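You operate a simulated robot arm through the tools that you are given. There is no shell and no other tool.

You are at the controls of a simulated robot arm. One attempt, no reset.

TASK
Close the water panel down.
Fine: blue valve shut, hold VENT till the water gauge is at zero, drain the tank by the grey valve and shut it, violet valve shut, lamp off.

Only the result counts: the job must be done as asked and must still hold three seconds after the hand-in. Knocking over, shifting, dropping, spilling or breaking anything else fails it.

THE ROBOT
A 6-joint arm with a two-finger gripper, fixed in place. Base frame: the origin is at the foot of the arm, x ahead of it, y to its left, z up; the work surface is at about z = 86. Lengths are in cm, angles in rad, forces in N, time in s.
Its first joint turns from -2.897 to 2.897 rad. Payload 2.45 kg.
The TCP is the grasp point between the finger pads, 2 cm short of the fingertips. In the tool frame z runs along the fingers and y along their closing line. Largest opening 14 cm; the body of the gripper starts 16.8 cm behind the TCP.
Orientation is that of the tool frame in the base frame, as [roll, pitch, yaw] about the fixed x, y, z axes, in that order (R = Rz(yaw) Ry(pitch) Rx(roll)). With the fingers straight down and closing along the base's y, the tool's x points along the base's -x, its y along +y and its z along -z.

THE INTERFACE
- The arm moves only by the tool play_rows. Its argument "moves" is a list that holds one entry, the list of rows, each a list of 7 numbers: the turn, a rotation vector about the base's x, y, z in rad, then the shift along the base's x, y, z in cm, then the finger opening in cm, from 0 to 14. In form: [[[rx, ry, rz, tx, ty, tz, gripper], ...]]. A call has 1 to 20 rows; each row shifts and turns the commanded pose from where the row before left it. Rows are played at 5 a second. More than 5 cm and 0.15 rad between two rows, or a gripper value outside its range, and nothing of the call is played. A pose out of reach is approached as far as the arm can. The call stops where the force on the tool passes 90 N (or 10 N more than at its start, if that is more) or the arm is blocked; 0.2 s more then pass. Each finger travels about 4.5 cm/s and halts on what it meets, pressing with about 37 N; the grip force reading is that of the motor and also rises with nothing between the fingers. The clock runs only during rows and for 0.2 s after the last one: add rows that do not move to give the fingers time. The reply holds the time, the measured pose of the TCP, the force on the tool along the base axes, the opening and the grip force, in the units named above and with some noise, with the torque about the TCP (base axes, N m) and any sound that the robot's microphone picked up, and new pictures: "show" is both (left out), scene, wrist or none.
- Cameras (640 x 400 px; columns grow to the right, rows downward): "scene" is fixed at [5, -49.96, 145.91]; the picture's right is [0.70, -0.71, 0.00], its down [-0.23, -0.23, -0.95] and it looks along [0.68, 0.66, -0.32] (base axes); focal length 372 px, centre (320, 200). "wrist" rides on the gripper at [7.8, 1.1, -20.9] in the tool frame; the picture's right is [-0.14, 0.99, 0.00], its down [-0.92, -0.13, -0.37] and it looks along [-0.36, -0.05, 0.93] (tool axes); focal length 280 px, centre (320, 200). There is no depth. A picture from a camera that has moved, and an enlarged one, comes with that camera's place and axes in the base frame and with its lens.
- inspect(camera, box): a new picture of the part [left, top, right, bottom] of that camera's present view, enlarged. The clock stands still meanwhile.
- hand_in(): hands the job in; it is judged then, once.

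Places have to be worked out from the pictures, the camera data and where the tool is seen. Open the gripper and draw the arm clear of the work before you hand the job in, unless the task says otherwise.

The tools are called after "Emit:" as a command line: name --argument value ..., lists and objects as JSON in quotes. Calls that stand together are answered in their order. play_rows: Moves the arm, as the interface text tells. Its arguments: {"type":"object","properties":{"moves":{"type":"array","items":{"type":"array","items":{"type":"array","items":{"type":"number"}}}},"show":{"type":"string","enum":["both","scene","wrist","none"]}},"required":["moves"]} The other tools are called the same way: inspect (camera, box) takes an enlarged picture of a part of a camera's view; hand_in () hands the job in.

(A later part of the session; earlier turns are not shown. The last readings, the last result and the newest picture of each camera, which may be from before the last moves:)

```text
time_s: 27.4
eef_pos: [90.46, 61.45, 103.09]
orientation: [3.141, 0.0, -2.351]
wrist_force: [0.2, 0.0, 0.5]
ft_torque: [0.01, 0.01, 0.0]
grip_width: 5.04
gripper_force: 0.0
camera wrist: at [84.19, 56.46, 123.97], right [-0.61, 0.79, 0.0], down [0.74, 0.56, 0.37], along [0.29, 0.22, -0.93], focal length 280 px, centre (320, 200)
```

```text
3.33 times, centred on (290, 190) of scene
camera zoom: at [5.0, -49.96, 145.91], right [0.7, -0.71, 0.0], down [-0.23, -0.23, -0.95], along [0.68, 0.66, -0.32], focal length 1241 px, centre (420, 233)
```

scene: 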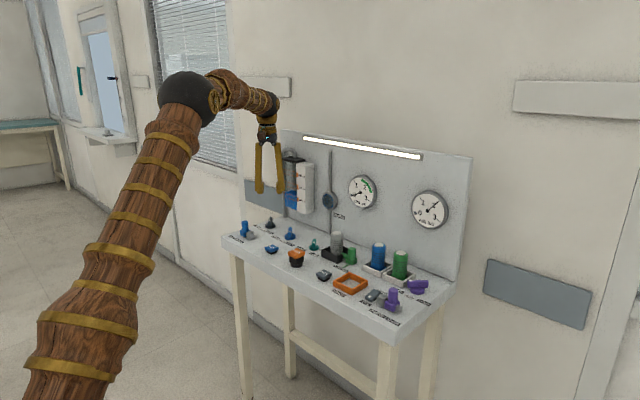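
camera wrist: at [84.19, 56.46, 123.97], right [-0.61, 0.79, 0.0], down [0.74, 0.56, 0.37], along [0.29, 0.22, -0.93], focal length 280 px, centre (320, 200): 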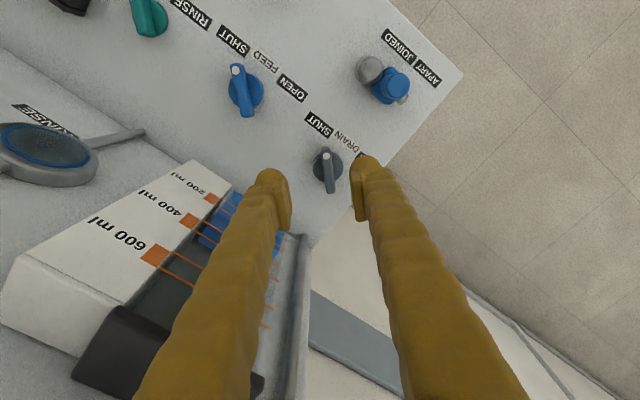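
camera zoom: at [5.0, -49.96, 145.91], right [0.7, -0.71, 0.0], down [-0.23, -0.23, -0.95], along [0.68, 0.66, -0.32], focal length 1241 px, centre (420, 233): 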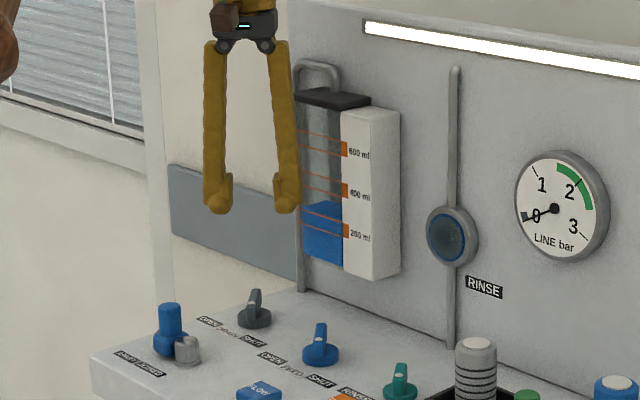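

DRAIN is at about (91.0, 62.8) with its bar along 225°, and the gripper is already square to it. Descending to z≈90.

Emit:
play_rows --moves '[[[0, 0, 0, 0.5, 1.35, 0, 5], [0, 0, 0, 0, 0, -3, 5], [0, 0, 0, 0, 0, -3, 5], [0, 0, 0, 0, 0, -3, 5], [0, 0, 0, 0, 0, -2.5, 5], [0, 0, 0, 0, 0, -1.6, 5], [0, 0, 0, 0, 0, 0, 5], [0, 0, 0, 0, 0, 0, 5]]]'

Emit:
inspect --camera "wrist" --box '[240, 120, 400, 240]'

```text
time_s: 29.2
eef_pos: [90.91, 62.67, 89.92]
orientation: [3.141, 0.001, -2.351]
wrist_force: [0.3, 0.0, 0.0]
ft_torque: [-0.02, -0.03, -0.01]
grip_width: 4.99
gripper_force: 0.0
camera wrist: at [84.61, 57.75, 110.78], right [-0.61, 0.79, 0.0], down [0.74, 0.56, 0.37], along [0.29, 0.22, -0.93], focal length 280 px, centre (320, 200)
```

scene: 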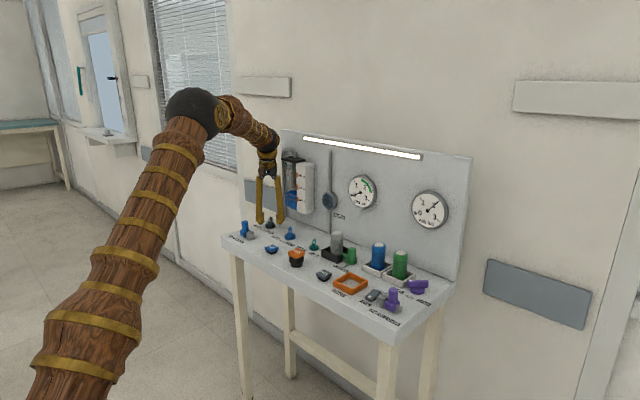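
wrist: 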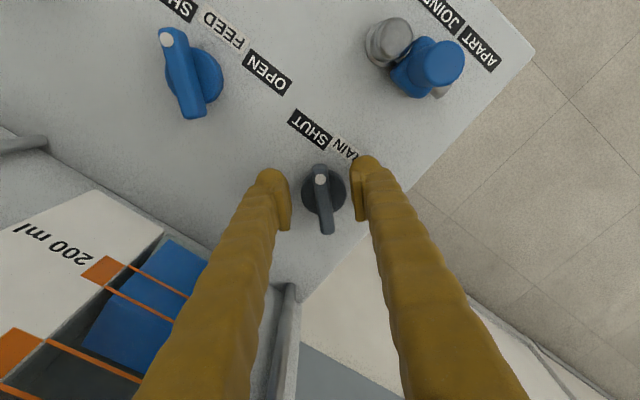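

```text
3.33 times, centred on (320, 180) of wrist
camera zoom: at [84.61, 57.75, 110.78], right [-0.61, 0.79, 0.0], down [0.74, 0.56, 0.37], along [0.29, 0.22, -0.93], focal length 935 px, centre (320, 267)
```

zoom: 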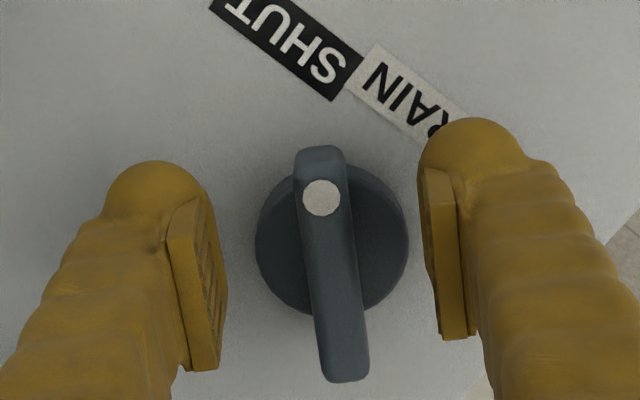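

Emit:
play_rows --moves '[[[0, 0, 0, -0.1, 0.1, 0, 3], [0, 0, 0, 0, 0, 0, 1], [0, 0, 0, 0, 0, 0, 0.4], [0, 0, 0, 0, 0, 0, 0.4], [0, 0, -0.13, 0, 0, 0, 0.4], [0, 0, -0.13, 0, 0, 0, 0.4], [0, 0, -0.13, 0, 0, 0, 0.4], [0, 0, -0.13, 0, 0, 0, 0.4], [0, 0, -0.13, 0, 0, 0, 0.4], [0, 0, -0.13, 0, 0, 0, 0.4], [0, 0, 0, 0, 0, 0, 0.4]]]'

Emit:
inspect --camera "wrist" --box '[240, 120, 400, 240]'

```text
time_s: 31.6
eef_pos: [91.13, 62.7, 90.03]
orientation: [3.14, 0.006, -3.134]
wrist_force: [11.9, 34.2, 0.4]
ft_torque: [0.36, -0.13, 0.04]
grip_width: 2.66
gripper_force: 17.0
camera wrist: at [83.1, 63.65, 110.89], right [0.13, 0.99, 0.0], down [0.92, -0.12, 0.37], along [0.37, -0.05, -0.93], focal length 280 px, centre (320, 200)
```

scene: 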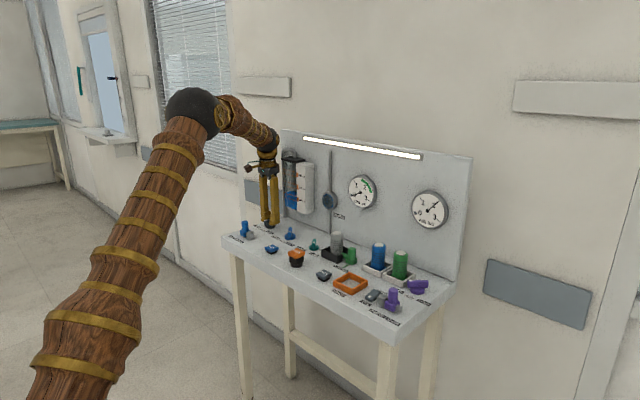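
wrist: 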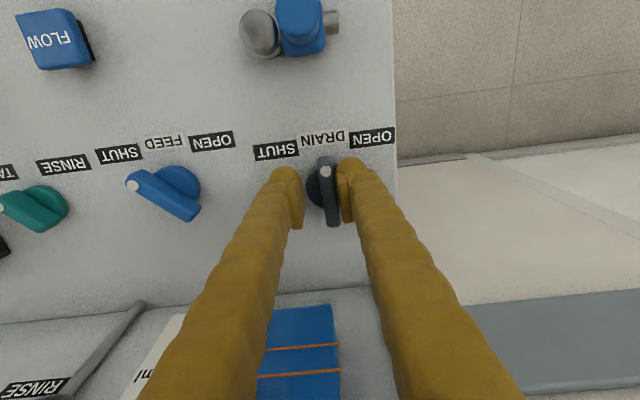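

```text
3.33 times, centred on (320, 180) of wrist
camera zoom: at [83.1, 63.65, 110.89], right [0.13, 0.99, 0.0], down [0.92, -0.12, 0.37], along [0.37, -0.05, -0.93], focal length 935 px, centre (320, 267)
```

zoom: 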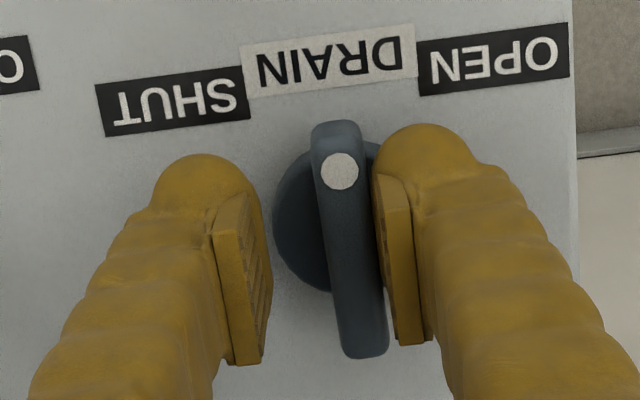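

Only the right finger presses, so the bar lies about 0.5 cm toward +y of the grip centre. I'll recentre, then continue turning to OPEN.

Emit:
play_rows --moves '[[[0, 0, 0, 0, 0.3, 0, 0.4], [0, 0, 0, 0, 0.2, 0, 0.4], [0, 0, 0, 0, 0, 0, 0.4], [0, 0, 0, 0, 0, 0, 0.4]]]' --show "wrist"

```text
time_s: 32.6
eef_pos: [90.9, 63.37, 89.97]
orientation: [3.141, 0.002, -3.132]
wrist_force: [4.9, 17.8, 2.9]
ft_torque: [0.17, -0.06, 0.09]
grip_width: 1.55
gripper_force: 8.3
camera wrist: at [82.98, 64.23, 110.83], right [0.13, 0.99, 0.0], down [0.92, -0.12, 0.37], along [0.37, -0.05, -0.93], focal length 280 px, centre (320, 200)
```

wrist: 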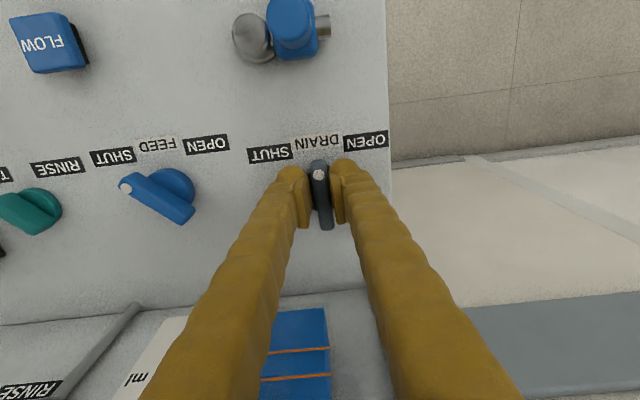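

The grip matches the one on FEED (1.55 cm). Turning the rest of the way to OPEN.

Emit:
play_rows --moves '[[[0, 0, -0.13, 0, 0, 0, 0.4], [0, 0, -0.13, 0, 0, 0, 0.4], [0, 0, -0.13, 0, 0, 0, 0.4], [0, 0, -0.13, 0, 0, 0, 0.4], [0, 0, -0.13, 0, 0, 0, 0.4], [0, 0, -0.13, 0, 0, 0, 0.4], [0, 0, 0, 0, 0, 0, 0.4]]]'

Emit:
inspect --camera "scene" --box '[230, 140, 340, 250]'

```text
time_s: 34.2
eef_pos: [91.0, 63.27, 89.82]
orientation: [3.14, 0.001, 2.369]
wrist_force: [12.6, 24.7, -0.7]
ft_torque: [0.23, -0.12, 0.12]
grip_width: 2.25
gripper_force: 14.3
camera wrist: at [86.01, 69.48, 110.79], right [0.79, 0.61, 0.0], down [0.57, -0.73, 0.37], along [0.23, -0.29, -0.93], focal length 280 px, centre (320, 200)
```

scene: 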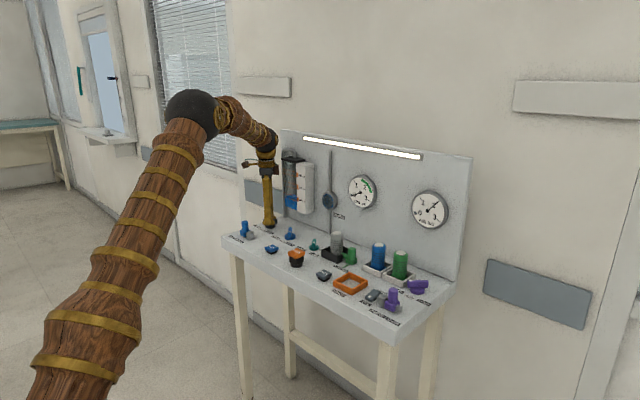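
wrist: 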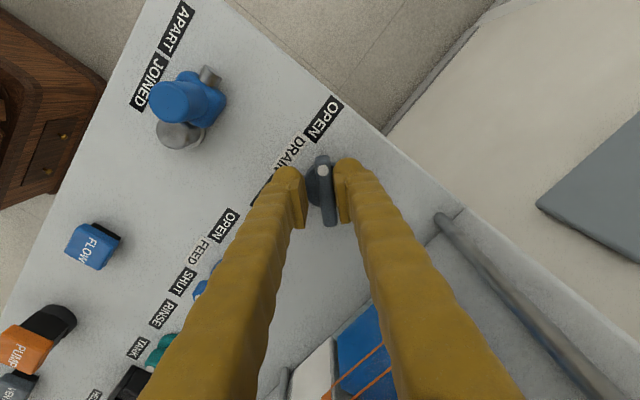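

```text
3.64 times, centred on (285, 195) of scene
camera zoom: at [5.0, -49.96, 145.91], right [0.7, -0.71, 0.0], down [-0.23, -0.23, -0.95], along [0.68, 0.66, -0.32], focal length 1354 px, centre (447, 218)
```

zoom: 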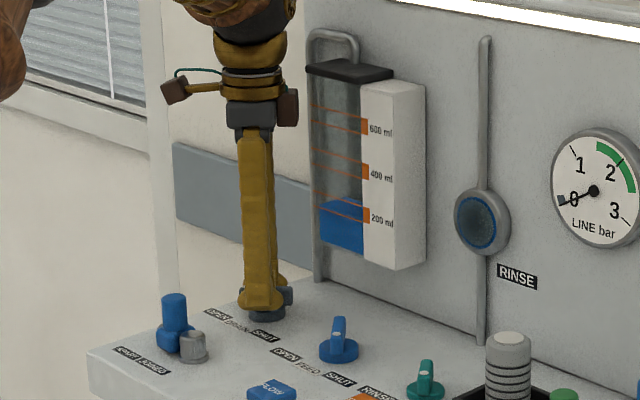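

The level has begun to fall, from about 330 to 260 ml. I'll recentre slightly, finish the turn to the OPEN stop, and wait.

Emit:
play_rows --moves '[[[0, 0, 0, 0.2, 0.2, 0, 0.4], [0, 0, -0.08, 0, 0, 0, 0.4], [0, 0, -0.08, 0, 0, 0, 0.4], [0, 0, 0, 0, 0, 0, 0.4], [0, 0, 0, 0, 0, 0, 0.4], [0, 0, 0, 0, 0, 0, 0.4], [0, 0, 0, 0, 0, 0, 0.4], [0, 0, 0, 0, 0, 0, 0.4], [0, 0, 0, 0, 0, 0, 0.4], [0, 0, 0, 0, 0, 0, 0.4]]]'

Emit:
inspect --camera "scene" --box '[230, 140, 340, 250]'

Emit:
inspect --camera "wrist" --box '[240, 100, 400, 240]'

```text
time_s: 36.4
eef_pos: [91.07, 63.47, 89.94]
orientation: [3.141, 0.002, 2.211]
wrist_force: [11.9, 24.8, -1.4]
ft_torque: [0.2, -0.1, 0.47]
grip_width: 2.11
gripper_force: 12.6
camera wrist: at [87.19, 70.35, 110.82], right [0.88, 0.48, 0.0], down [0.45, -0.81, 0.37], along [0.18, -0.32, -0.93], focal length 280 px, centre (320, 200)
```

scene: 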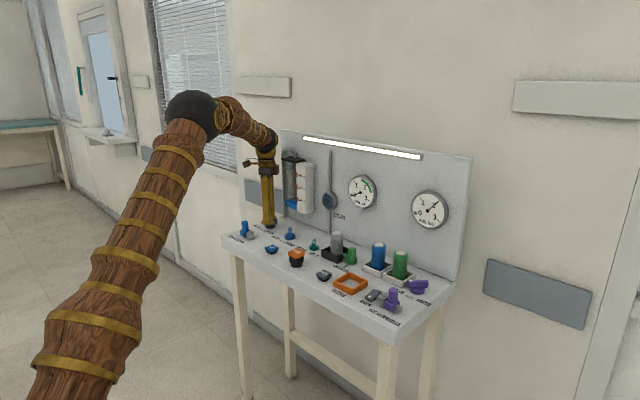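
wrist: 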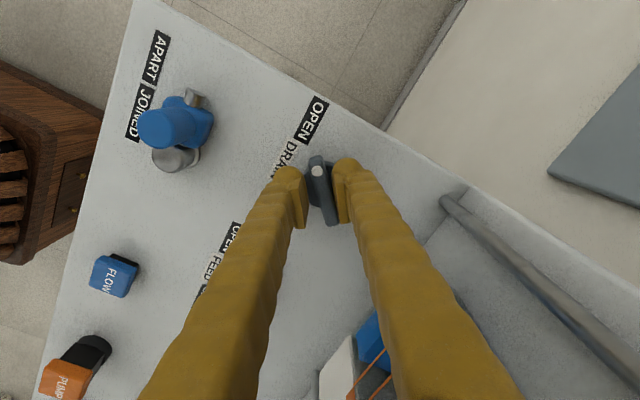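

```text
3.64 times, centred on (285, 195) of scene
camera zoom: at [5.0, -49.96, 145.91], right [0.7, -0.71, 0.0], down [-0.23, -0.23, -0.95], along [0.68, 0.66, -0.32], focal length 1354 px, centre (447, 218)
```

zoom: 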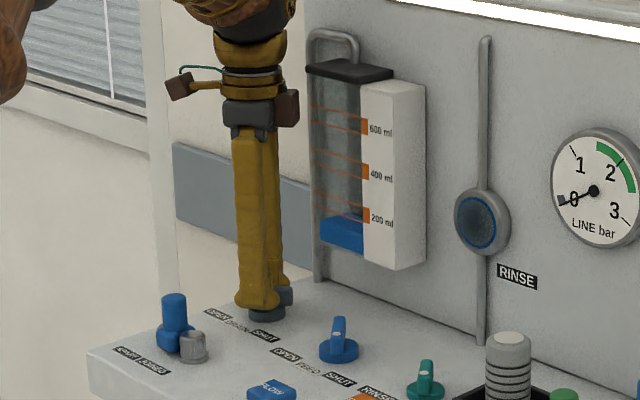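

```text
2.86 times, centred on (320, 170) of wrist
camera zoom: at [87.19, 70.35, 110.82], right [0.88, 0.48, 0.0], down [0.45, -0.81, 0.37], along [0.18, -0.32, -0.93], focal length 801 px, centre (320, 286)
```

zoom: 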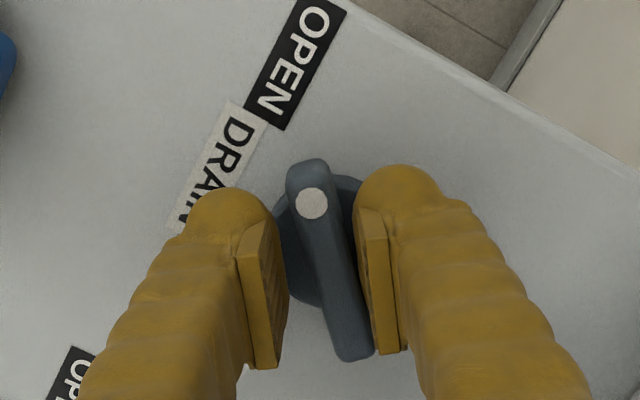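

Draining continues and is now at about 130 ml. I'll hold still and wait.

Emit:
play_rows --moves '[[[0, 0, 0, 0, 0, 0, 0.4], [0, 0, 0, 0, 0, 0, 0.4], [0, 0, 0, 0, 0, 0, 0.4], [0, 0, 0, 0, 0, 0, 0.4], [0, 0, 0, 0, 0, 0, 0.4], [0, 0, 0, 0, 0, 0, 0.4], [0, 0, 0, 0, 0, 0, 0.4], [0, 0, 0, 0, 0, 0, 0.4], [0, 0, 0, 0, 0, 0, 0.4], [0, 0, 0, 0, 0, 0, 0.4], [0, 0, 0, 0, 0, 0, 0.4], [0, 0, 0, 0, 0, 0, 0.4], [0, 0, 0, 0, 0, 0, 0.4], [0, 0, 0, 0, 0, 0, 0.4], [0, 0, 0, 0, 0, 0, 0.4]]]' --show "none"

Emit:
inspect --camera "scene" --box '[270, 145, 330, 225]'

```text
time_s: 39.6
eef_pos: [91.22, 63.54, 89.99]
orientation: [3.141, 0.004, 2.212]
wrist_force: [19.4, 16.0, 1.1]
ft_torque: [0.16, -0.25, 0.33]
grip_width: 2.12
gripper_force: 12.3
```

```text
5.00 times, centred on (300, 185) of scene
camera zoom: at [5.0, -49.96, 145.91], right [0.7, -0.71, 0.0], down [-0.23, -0.23, -0.95], along [0.68, 0.66, -0.32], focal length 1862 px, centre (420, 275)
```

zoom: 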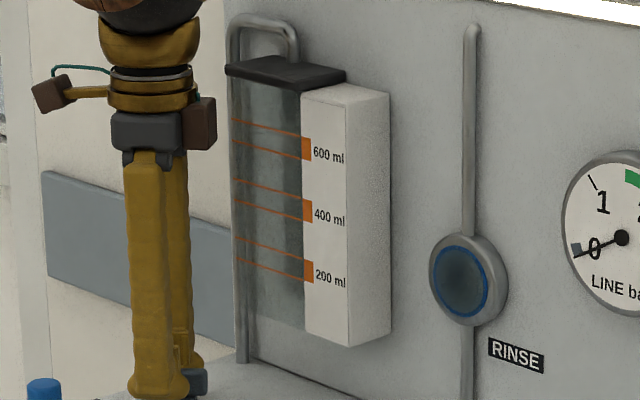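

The tank looks empty. I'll wait one more second for any remainder, recentre the grip, and turn DRAIN back +90° towards SHUT.

Emit:
play_rows --moves '[[[0, 0, 0, 0.12, 0.1, 0, 0.4], [0, 0, 0, 0, 0, 0, 0.4], [0, 0, 0, 0, 0, 0, 0.4], [0, 0, 0, 0, 0, 0, 0.4], [0, 0, 0, 0, 0, 0, 0.4], [0, 0, 0.13, -0.03, 0, 0, 0.4], [0, 0, 0.13, -0.03, 0, 0, 0.4], [0, 0, 0.13, -0.03, 0, 0, 0.4], [0, 0, 0.13, -0.03, 0, 0, 0.4], [0, 0, 0.13, -0.03, 0, 0, 0.4], [0, 0, 0.13, -0.03, 0, 0, 0.4], [0, 0, 0.13, -0.03, 0, 0, 0.4], [0, 0, 0, 0, 0, 0, 0.4]]]'

Emit:
inspect --camera "scene" --box '[270, 145, 330, 225]'

```text
time_s: 42.4
eef_pos: [90.98, 63.56, 89.81]
orientation: [-3.14, 0.0, 3.122]
wrist_force: [6.8, -19.8, -3.5]
ft_torque: [-0.21, -0.04, -0.03]
grip_width: 1.19
gripper_force: 39.0
camera wrist: at [83.16, 64.67, 110.77], right [0.16, 0.99, 0.0], down [0.92, -0.14, 0.37], along [0.36, -0.06, -0.93], focal length 280 px, centre (320, 200)
```

scene: 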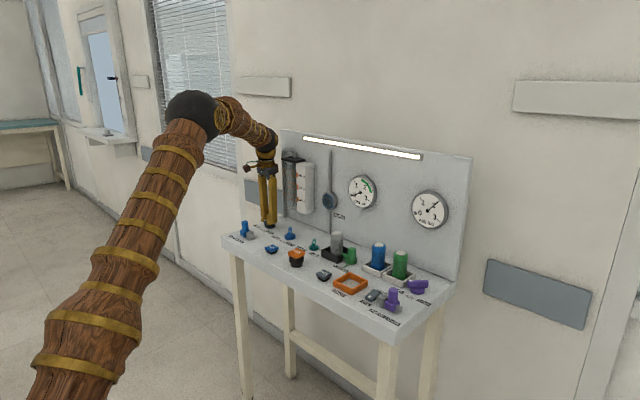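
wrist: 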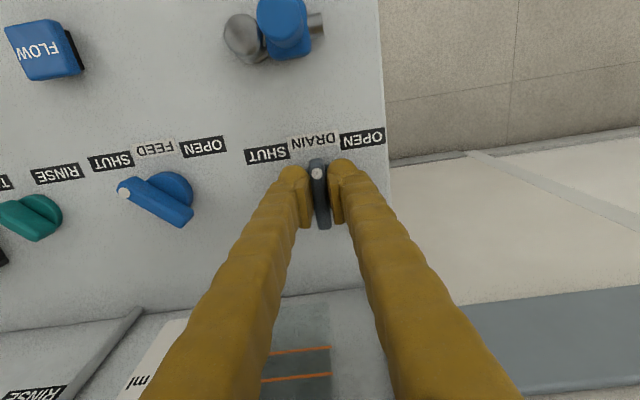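

```text
5.00 times, centred on (300, 185) of scene
camera zoom: at [5.0, -49.96, 145.91], right [0.7, -0.71, 0.0], down [-0.23, -0.23, -0.95], along [0.68, 0.66, -0.32], focal length 1862 px, centre (420, 275)
```

zoom: 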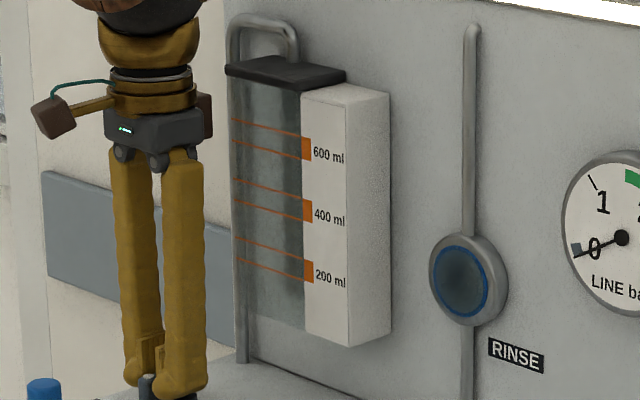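

The tank is empty and the bar is firmly gripped halfway back. Continuing to the SHUT stop.

Emit:
play_rows --moves '[[[0, 0, 0.13, 0, -0.1, 0, 0.4], [0, 0, 0.13, 0, -0.05, 0, 0.4], [0, 0, 0.13, 0, 0, 0, 0.4], [0, 0, 0.13, 0, 0, 0, 0.4], [0, 0, 0.13, 0, 0, 0, 0.4], [0, 0, 0.1, 0, 0, 0, 0.4], [0, 0, 0, 0, 0, 0, 0.4]]]'

```text
time_s: 44.0
eef_pos: [91.08, 63.19, 89.9]
orientation: [-3.14, -0.001, -2.412]
wrist_force: [27.1, -60.1, -16.4]
ft_torque: [-0.62, -0.11, -0.29]
grip_width: 1.24
gripper_force: 39.1
camera wrist: at [84.51, 58.72, 110.79], right [-0.56, 0.83, 0.0], down [0.77, 0.52, 0.37], along [0.31, 0.2, -0.93], focal length 280 px, centre (320, 200)
```

scene: 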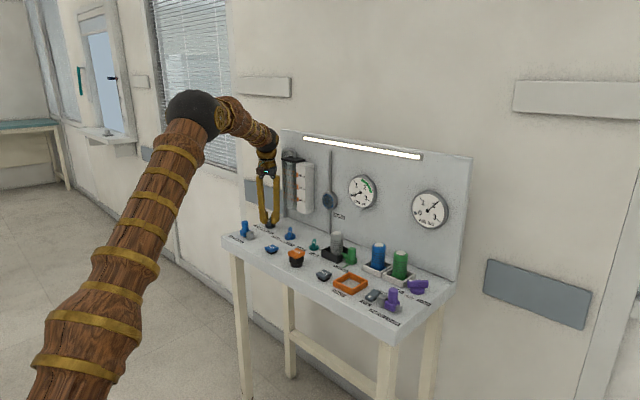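
wrist: 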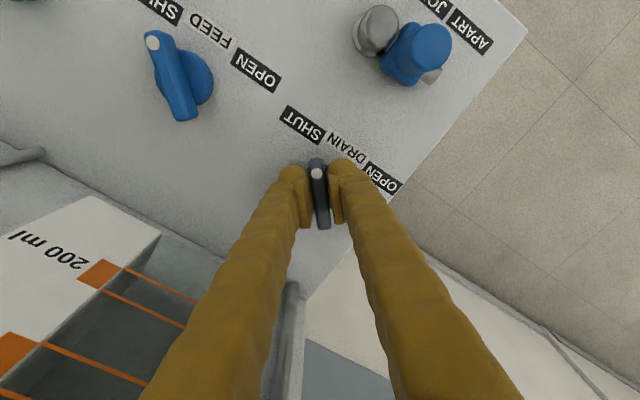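

Side load is 66 N, so I'll ease the grip centre in that direction and then finish the last few degrees.

Emit:
play_rows --moves '[[[0, 0, 0, 0.1, -0.2, 0, 0.4], [0, 0, 0, 0.1, -0.15, 0, 0.4], [0, 0, 0.05, 0, 0, 0, 0.4], [0, 0, 0, 0, 0, 0, 0.4]]]' --show "none"

```text
time_s: 45.0
eef_pos: [91.14, 63.15, 89.93]
orientation: [3.14, 0.001, -2.361]
wrist_force: [18.0, -28.9, -14.8]
ft_torque: [-0.28, -0.17, -0.15]
grip_width: 1.21
gripper_force: 39.1
```

Emit:
play_rows --moves '[[[0, 0, 0.06, 0.05, -0.1, 0, 0.4], [0, 0, 0.06, 0, 0, 0, 0.4], [0, 0, 0, 0, 0, 0, 0.4]]]' --show "wrist"

```text
time_s: 45.8
eef_pos: [91.09, 63.09, 89.91]
orientation: [3.14, 0.003, -2.241]
wrist_force: [6.0, -5.6, -10.6]
ft_torque: [-0.09, -0.06, -1.06]
grip_width: 1.41
gripper_force: 40.8
camera wrist: at [85.38, 57.52, 110.81], right [-0.69, 0.72, 0.0], down [0.67, 0.64, 0.37], along [0.27, 0.26, -0.93], focal length 280 px, centre (320, 200)
```

wrist: 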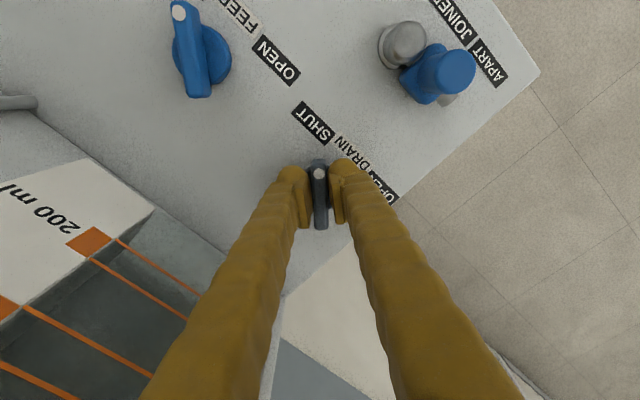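

The 1.06 N·m torque and the opening growth show DRAIN is at its SHUT stop. Releasing and rising.

Emit:
play_rows --moves '[[[0, 0, 0, 0, 0, 0, 3], [0, 0, 0, 0, 0, 0, 5], [0, 0, 0, 0, 0, 0, 5], [0, 0, 0, 0, 0, 3, 5], [0, 0, 0, 0, 0, 4, 5], [0, 0, 0, 0, 0, 4, 5], [0, 0, 0, 0, 0, 3, 5], [0, 0, 0, 0, 0, 0, 5]]]'

Emit:
inspect --camera "wrist" --box '[200, 60, 400, 210]'

Emit:
inspect --camera "scene" --box '[230, 140, 350, 260]'

```text
time_s: 47.6
eef_pos: [91.19, 62.98, 103.97]
orientation: [-3.141, 0.003, -2.241]
wrist_force: [1.0, 0.5, 0.5]
ft_torque: [0.03, -0.01, -0.01]
grip_width: 5.02
gripper_force: 0.2
camera wrist: at [85.37, 57.38, 124.96], right [-0.69, 0.72, 0.0], down [0.67, 0.64, 0.37], along [0.27, 0.26, -0.93], focal length 280 px, centre (320, 200)
```

scene: 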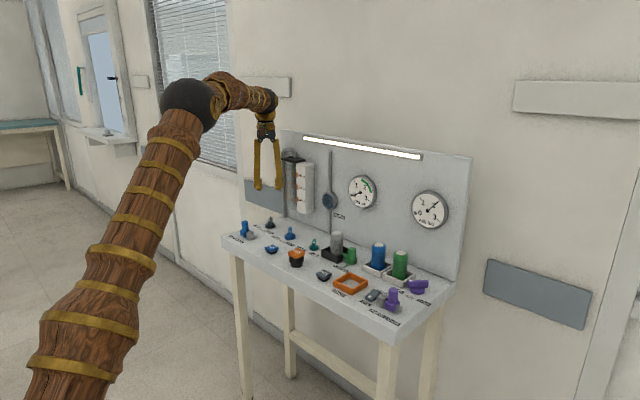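
wrist: 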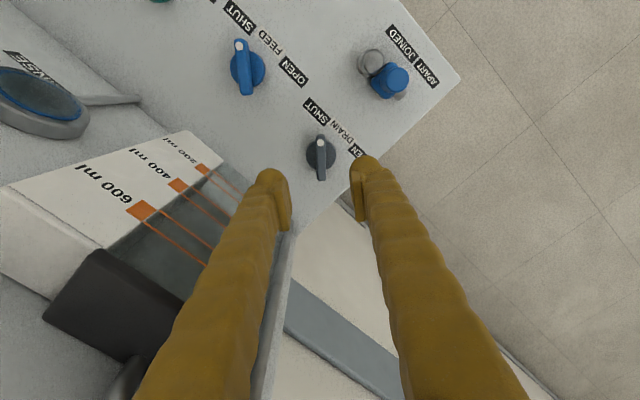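

```text
2.67 times, centred on (300, 135) of wrist
camera zoom: at [85.37, 57.38, 124.96], right [-0.69, 0.72, 0.0], down [0.67, 0.64, 0.37], along [0.27, 0.26, -0.93], focal length 748 px, centre (373, 373)
```

zoom: 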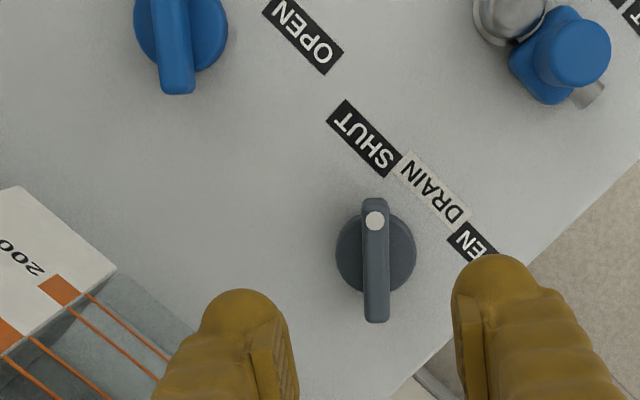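

```text
3.33 times, centred on (290, 200) of scene
camera zoom: at [5.0, -49.96, 145.91], right [0.7, -0.71, 0.0], down [-0.23, -0.23, -0.95], along [0.68, 0.66, -0.32], focal length 1241 px, centre (420, 200)
```

zoom: 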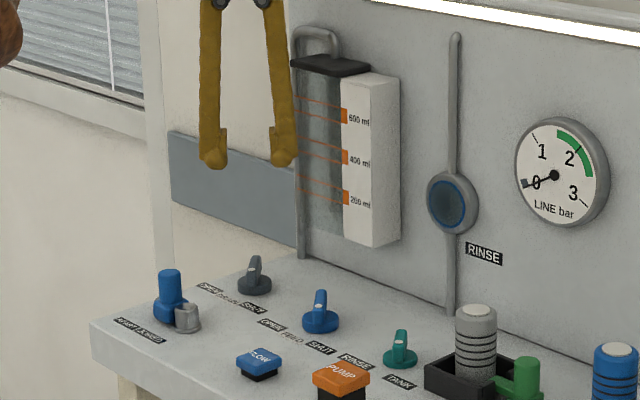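

FEED and DRAIN are both shut, the tank is empty and LINE is at 0. I'll move high over to the violet AIR valve and turn the gripper across its bar.

Emit:
play_rows --moves '[[[0, 0, -0.1, -1.6, -4.4, 1, 5], [0, 0, -0.1, -1.6, -4.4, 1, 5], [0, 0, -0.1, -1.6, -4.4, 1, 5], [0, 0, -0.1, -1.6, -4.4, 1, 5], [0, 0, -0.1, 0, -4.5, 0, 5], [0, 0, -0.1, 0, -4.5, 0, 5], [0, 0, -0.1, 0, -4.5, 0, 5], [0, 0, -0.1, 0, -4.5, 0, 5], [0, 0, -0.1, 0, -4.5, 0, 5], [0, 0, -0.1, 0, -4.5, 0, 5], [0, 0, -0.1, 0, -4.5, 0, 5], [0, 0, -0.1, 0, -4.5, 0, 5], [0, 0, -0.1, 1, -4.5, 0, 5], [0, 0, -0.1, 1, -4.5, 0, 5], [0, 0, -0.1, 1, -4.5, 0, 5], [0, 0, -0.1, 1, 0, 0, 5], [0, 0, -0.086, 0, 0, 0, 5], [0, 0, 0, 0, 0, 0, 5]]]'

Emit:
inspect --camera "wrist" --box '[220, 60, 440, 220]'

```text
time_s: 51.4
eef_pos: [88.79, -4.18, 108.06]
orientation: [-3.14, 0.002, 2.355]
wrist_force: [-0.8, 0.2, -0.8]
ft_torque: [-0.03, -0.01, 0.01]
grip_width: 5.0
gripper_force: 0.0
camera wrist: at [84.03, 2.1, 128.92], right [0.8, 0.6, 0.0], down [0.56, -0.74, 0.37], along [0.22, -0.29, -0.93], focal length 280 px, centre (320, 200)
```

scene: 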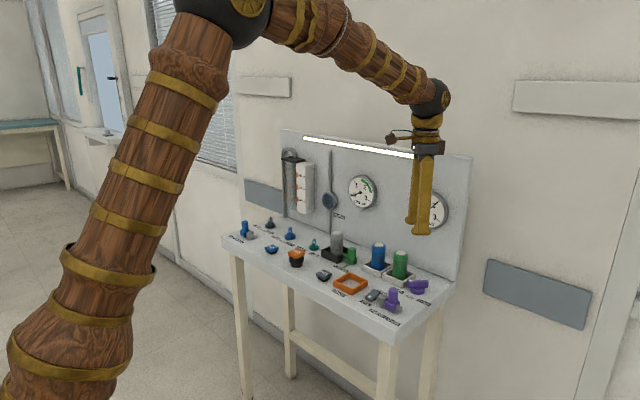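
wrist: 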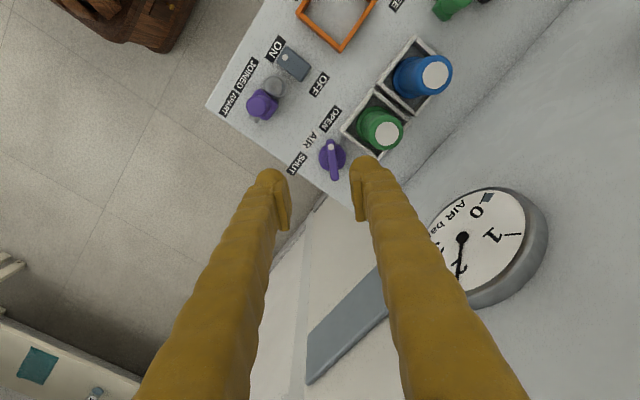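

```text
2.50 times, centred on (330, 140) of wrist
camera zoom: at [84.03, 2.1, 128.92], right [0.8, 0.6, 0.0], down [0.56, -0.74, 0.37], along [0.22, -0.29, -0.93], focal length 701 px, centre (295, 350)
```

zoom: 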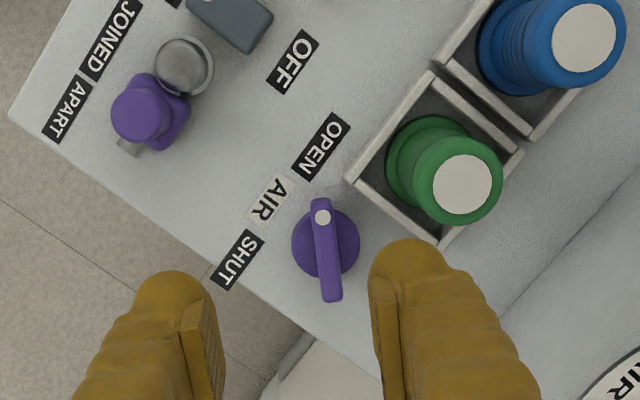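

AIR's pivot is at about (91.1, -4.0), and the tray wall beside it starts at y≈-0.35. I'll narrow the opening to 3.2, bias slightly toward the bar's tail for clearance, and descend partway to check.

Emit:
play_rows --moves '[[[0, 0, 0, 1.35, -0.1, -3, 3.2], [0, 0, 0, 1.35, -0.07, -3, 3.2], [0, 0, 0, 0, 0, -3, 3.2], [0, 0, 0, 0, 0, -3, 3.2], [0, 0, 0, 0, 0, -2, 3.2], [0, 0, 0, 0, 0, 0, 3.2]]]'

Emit:
inspect --camera "wrist" --box '[240, 110, 400, 230]'

Emit:
inspect --camera "scene" --box '[350, 200, 470, 310]'

```text
time_s: 52.8
eef_pos: [91.43, -4.45, 94.05]
orientation: [-3.14, 0.002, 2.356]
wrist_force: [-0.3, -0.1, 0.3]
ft_torque: [-0.01, 0.02, 0.0]
grip_width: 3.21
gripper_force: 0.1
camera wrist: at [86.64, 1.72, 114.84], right [0.8, 0.6, 0.0], down [0.56, -0.74, 0.37], along [0.22, -0.29, -0.93], focal length 280 px, centre (320, 200)
```

scene: 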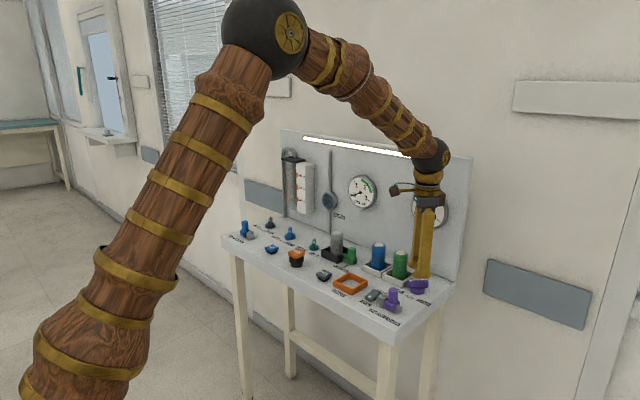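
wrist: 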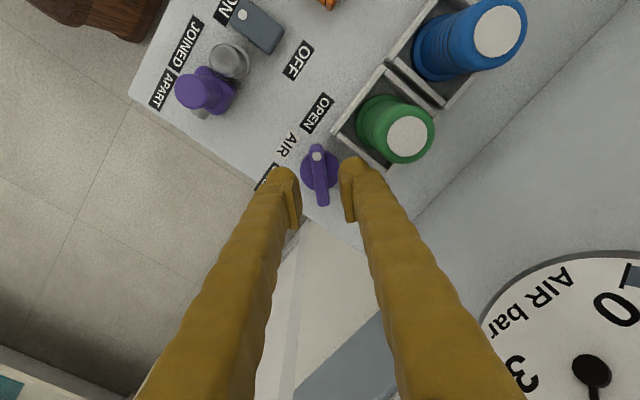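

```text
3.33 times, centred on (320, 170) of wrist
camera zoom: at [86.64, 1.72, 114.84], right [0.8, 0.6, 0.0], down [0.56, -0.74, 0.37], along [0.22, -0.29, -0.93], focal length 935 px, centre (320, 300)
```

zoom: 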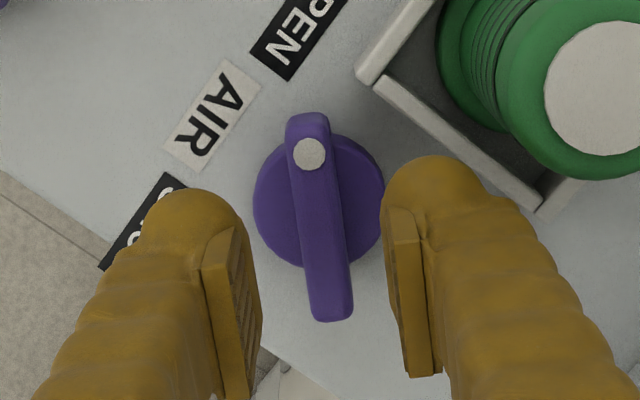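

```text
3.64 times, centred on (410, 255) of scene
camera zoom: at [5.0, -49.96, 145.91], right [0.7, -0.71, 0.0], down [-0.23, -0.23, -0.95], along [0.68, 0.66, -0.32], focal length 1354 px, centre (-7, 0)
```

zoom: 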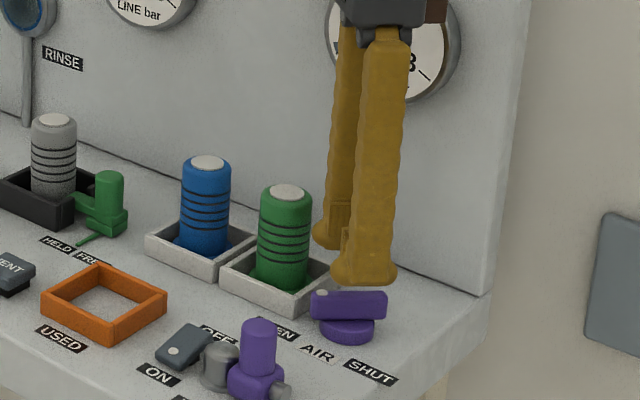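

The bar is centred, and I estimate about 0.7 cm of clearance to the tray. Descending to z≈90.

Emit:
play_rows --moves '[[[0, 0, 0, 0, 0, -1.5, 3.2], [0, 0, 0, 0, 0, -1.5, 3.2], [0, 0, 0, 0, 0, -1.1, 3.2], [0, 0, 0, 0, 0, 0, 3.2], [0, 0, 0, 0, 0, 0, 3.2]]]'

Emit:
inspect --camera "wrist" --box '[240, 110, 400, 230]'

```text
time_s: 54.0
eef_pos: [91.66, -4.41, 89.83]
orientation: [-3.141, 0.002, 2.357]
wrist_force: [0.0, 0.8, 0.3]
ft_torque: [-0.01, -0.01, -0.04]
grip_width: 3.19
gripper_force: 0.0
camera wrist: at [86.79, 1.81, 110.69], right [0.8, 0.6, 0.0], down [0.56, -0.74, 0.37], along [0.22, -0.29, -0.93], focal length 280 px, centre (320, 200)
```

scene: 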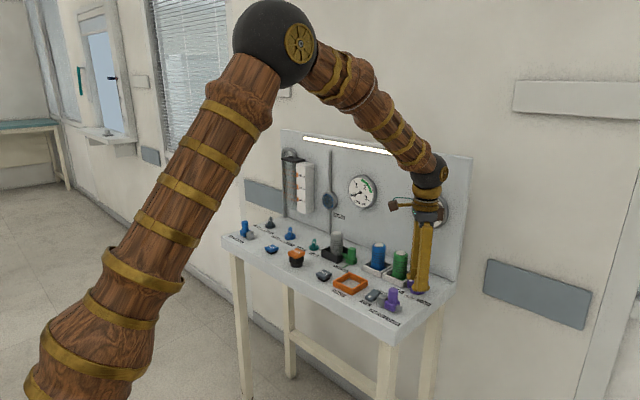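
wrist: 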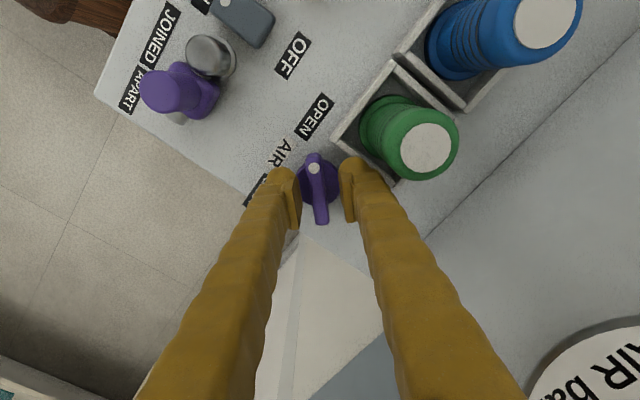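

```text
3.33 times, centred on (320, 170) of wrist
camera zoom: at [86.79, 1.81, 110.69], right [0.8, 0.6, 0.0], down [0.56, -0.74, 0.37], along [0.22, -0.29, -0.93], focal length 935 px, centre (320, 300)
```

zoom: 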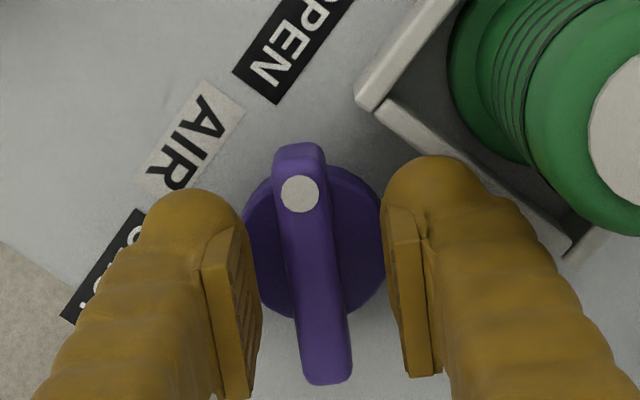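

Contact-free and centred. Closing on the bar.

Emit:
play_rows --moves '[[[0, 0, 0, -0.1, -0.1, 0, 2], [0, 0, 0, 0, 0, 0, 0.4], [0, 0, 0, 0, 0, 0, 0.4], [0, 0, 0, 0, 0, 0, 0.4]]]' --show "wrist"

```text
time_s: 55.0
eef_pos: [91.54, -4.46, 89.78]
orientation: [3.141, 0.0, 2.357]
wrist_force: [-1.2, -0.6, -2.1]
ft_torque: [0.03, 0.04, -0.01]
grip_width: 1.22
gripper_force: 38.7
camera wrist: at [86.65, 1.72, 110.69], right [0.8, 0.6, 0.0], down [0.56, -0.74, 0.37], along [0.22, -0.29, -0.93], focal length 280 px, centre (320, 200)
```

wrist: 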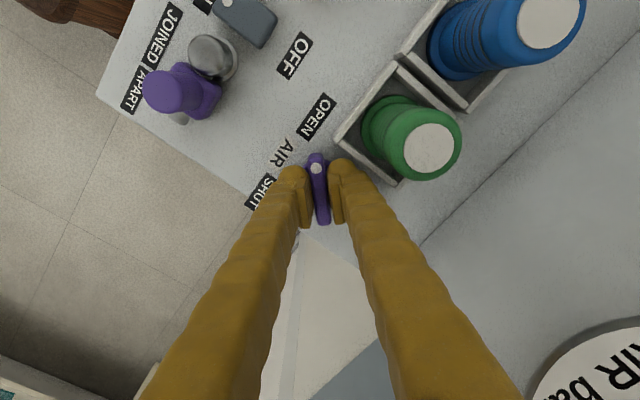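

A firm, load-free grip at 1.22 cm. Turning +90° about the pivot.

Emit:
play_rows --moves '[[[0, 0, 0.13, 0.04, 0.05, 0, 0.4], [0, 0, 0.13, 0.04, 0.05, 0, 0.4], [0, 0, 0.13, 0.03, 0.06, 0, 0.4], [0, 0, 0.13, 0.02, 0.06, 0, 0.4], [0, 0, 0.13, 0.01, 0.06, 0, 0.4], [0, 0, 0.13, 0, 0.06, 0, 0.4], [0, 0, 0, 0, 0, 0, 0.4]]]'

```text
time_s: 56.6
eef_pos: [91.73, -3.87, 89.97]
orientation: [3.14, 0.006, 3.138]
wrist_force: [6.7, -26.8, -3.5]
ft_torque: [-0.17, -0.21, 0.12]
grip_width: 2.25
gripper_force: 13.1
camera wrist: at [83.82, -2.99, 110.74], right [0.14, 0.99, 0.0], down [0.92, -0.13, 0.37], along [0.37, -0.05, -0.93], focal length 280 px, centre (320, 200)
```

scene: 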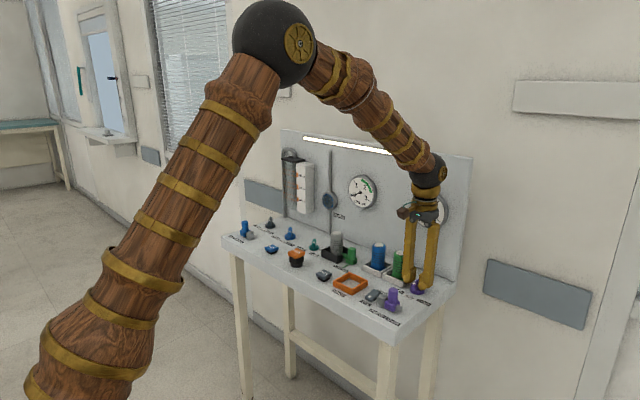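
wrist: 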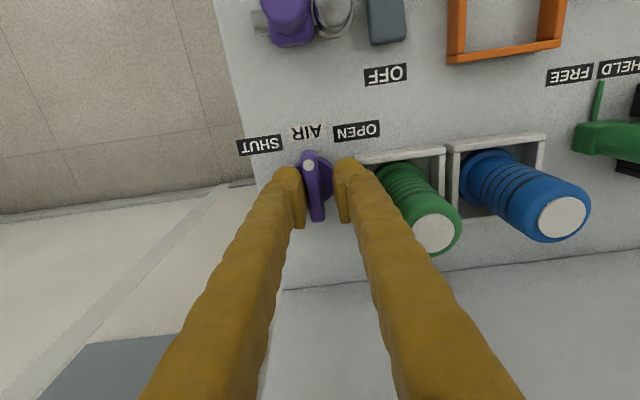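

The bar sits to the left of the grip centre, so I'll shift -y to regrip it centrally (and farther from the tray), then finish.

Emit:
play_rows --moves '[[[0, 0, 0, 0, -0.3, 0, 0.4], [0, 0, 0, 0, -0.2, 0, 0.4], [0, 0, 0, 0, 0, 0, 0.4], [0, 0, 0, 0, 0, 0, 0.4]]]' --show "none"

```text
time_s: 57.6
eef_pos: [91.59, -4.45, 89.81]
orientation: [-3.141, 0.002, 3.135]
wrist_force: [3.9, -12.9, 2.6]
ft_torque: [-0.14, -0.03, 0.02]
grip_width: 1.25
gripper_force: 6.8
```

Emit:
play_rows --moves '[[[0, 0, 0, 0, -0.1, 0, 0.4], [0, 0, 0.13, 0, 0, 0, 0.4], [0, 0, 0.13, 0, 0, 0, 0.4], [0, 0, 0.13, 0, 0, 0, 0.4], [0, 0, 0.13, 0, 0, 0, 0.4], [0, 0, 0.13, 0, 0, 0, 0.4], [0, 0, 0.1, 0, 0, 0, 0.4], [0, 0, 0, 0, 0, 0, 0.4]]]'

```text
time_s: 59.4
eef_pos: [91.47, -4.56, 89.81]
orientation: [3.14, 0.001, -2.396]
wrist_force: [-24.8, 51.9, -4.9]
ft_torque: [0.54, 0.19, 0.02]
grip_width: 1.2
gripper_force: 39.2
camera wrist: at [85.04, -9.14, 110.68], right [-0.57, 0.82, 0.0], down [0.76, 0.53, 0.37], along [0.3, 0.21, -0.93], focal length 280 px, centre (320, 200)
```

scene: 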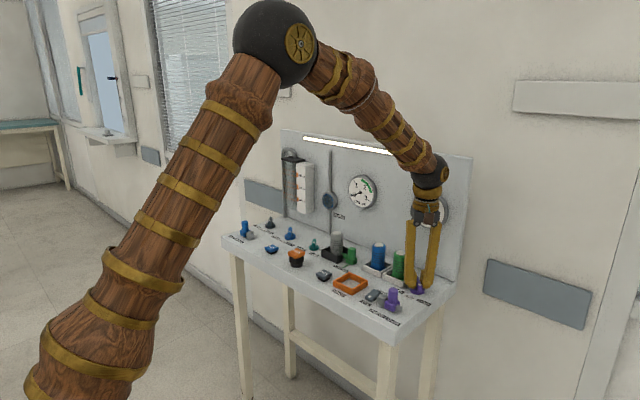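
wrist: 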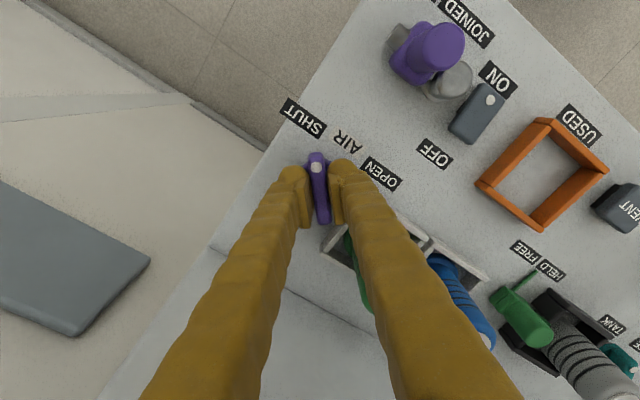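

Easing the side load and finishing the last few degrees to the stop.

Emit:
play_rows --moves '[[[0, 0, 0, -0.1, 0.2, 0, 0.4], [0, 0, 0, 0, 0.1, 0, 0.4], [0, 0, 0.06, 0, 0, 0, 0.4], [0, 0, 0.06, 0, 0, 0, 0.4], [0, 0, 0, 0, 0, 0, 0.4]]]' --show "wrist"

```text
time_s: 60.6
eef_pos: [91.58, -4.5, 89.91]
orientation: [-3.141, 0.0, -2.277]
wrist_force: [2.1, -14.2, -24.3]
ft_torque: [-0.18, -0.02, -0.95]
grip_width: 1.31
gripper_force: 39.9
camera wrist: at [85.57, -9.8, 110.71], right [-0.66, 0.75, 0.0], down [0.69, 0.62, 0.37], along [0.28, 0.24, -0.93], focal length 280 px, centre (320, 200)
```

wrist: 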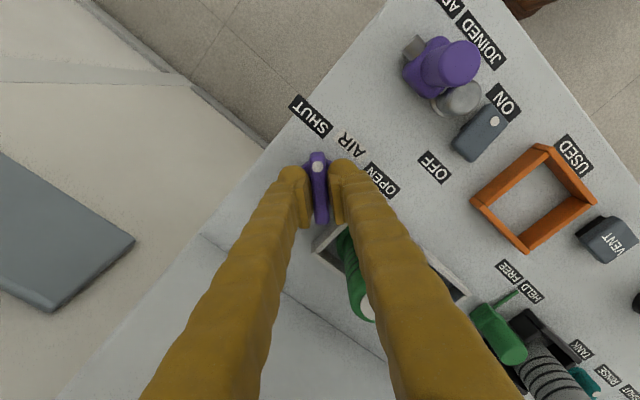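

The torque of 0.95 N·m marks the SHUT stop. I'll open just enough and rise straight up.

Emit:
play_rows --moves '[[[0, 0, 0, 0, 0, 0, 2.5], [0, 0, 0, 0, 0, 0, 3.2], [0, 0, 0, 0, 0, 0, 3.2], [0, 0, 0, 0, 0, 3, 3.2], [0, 0, 0, 0, 0, 4, 3.2], [0, 0, 0, 0, 0, 4, 3.2], [0, 0, 0, 0, 0, 3, 3.2], [0, 0, 0, 0, 0, 0, 3.2]]]'

Emit:
inspect --camera "wrist" --box '[260, 40, 500, 210]'

Emit:
inspect --camera "scene" --box '[340, 220, 460, 310]'

```text
time_s: 62.4
eef_pos: [91.31, -4.49, 103.74]
orientation: [3.141, 0.002, -2.278]
wrist_force: [0.3, 0.2, -0.1]
ft_torque: [-0.01, -0.03, 0.02]
grip_width: 3.25
gripper_force: 0.0
camera wrist: at [85.38, -9.76, 124.7], right [-0.66, 0.75, 0.0], down [0.69, 0.62, 0.37], along [0.28, 0.25, -0.93], focal length 280 px, centre (320, 200)
```

scene: 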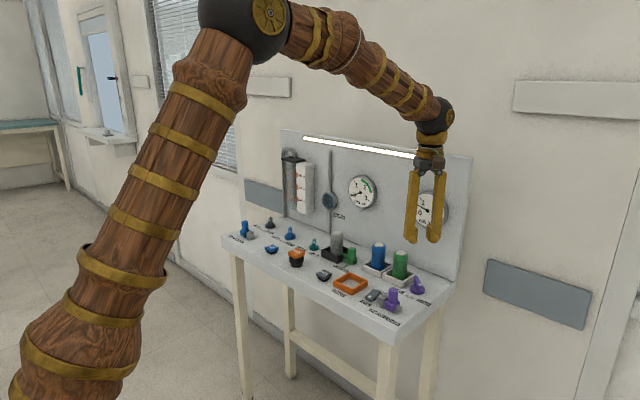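
wrist: 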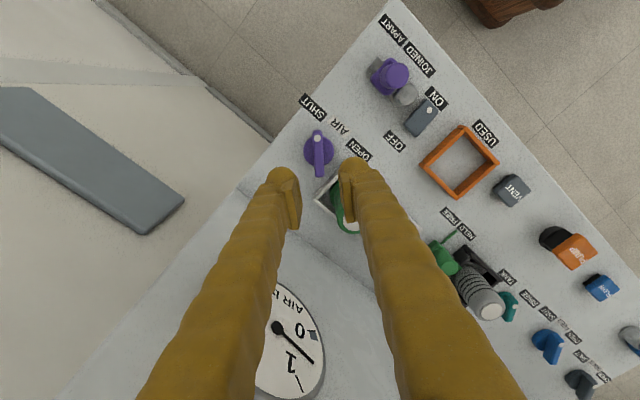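

```text
2.35 times, centred on (380, 125) of wrist
camera zoom: at [85.38, -9.76, 124.7], right [-0.66, 0.75, 0.0], down [0.69, 0.62, 0.37], along [0.28, 0.25, -0.93], focal length 660 px, centre (179, 376)
```

zoom: 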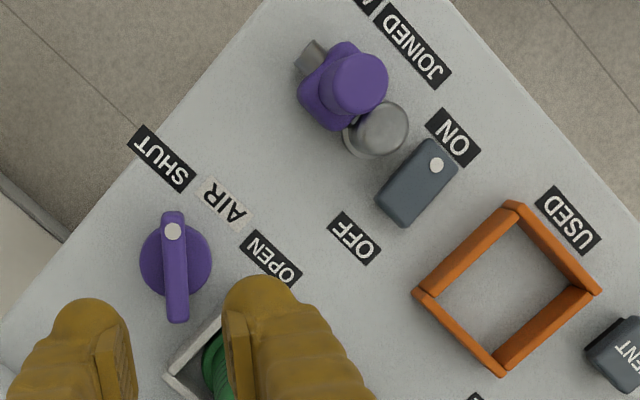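

```text
4.44 times, centred on (400, 265) of scene
camera zoom: at [5.0, -49.96, 145.91], right [0.7, -0.71, 0.0], down [-0.23, -0.23, -0.95], along [0.68, 0.66, -0.32], focal length 1655 px, centre (-36, -89)
```

zoom: 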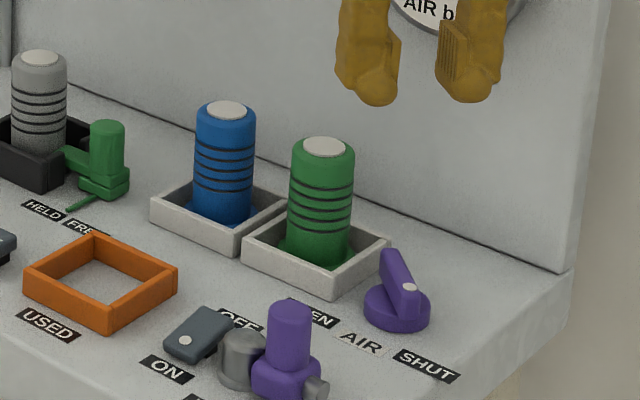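

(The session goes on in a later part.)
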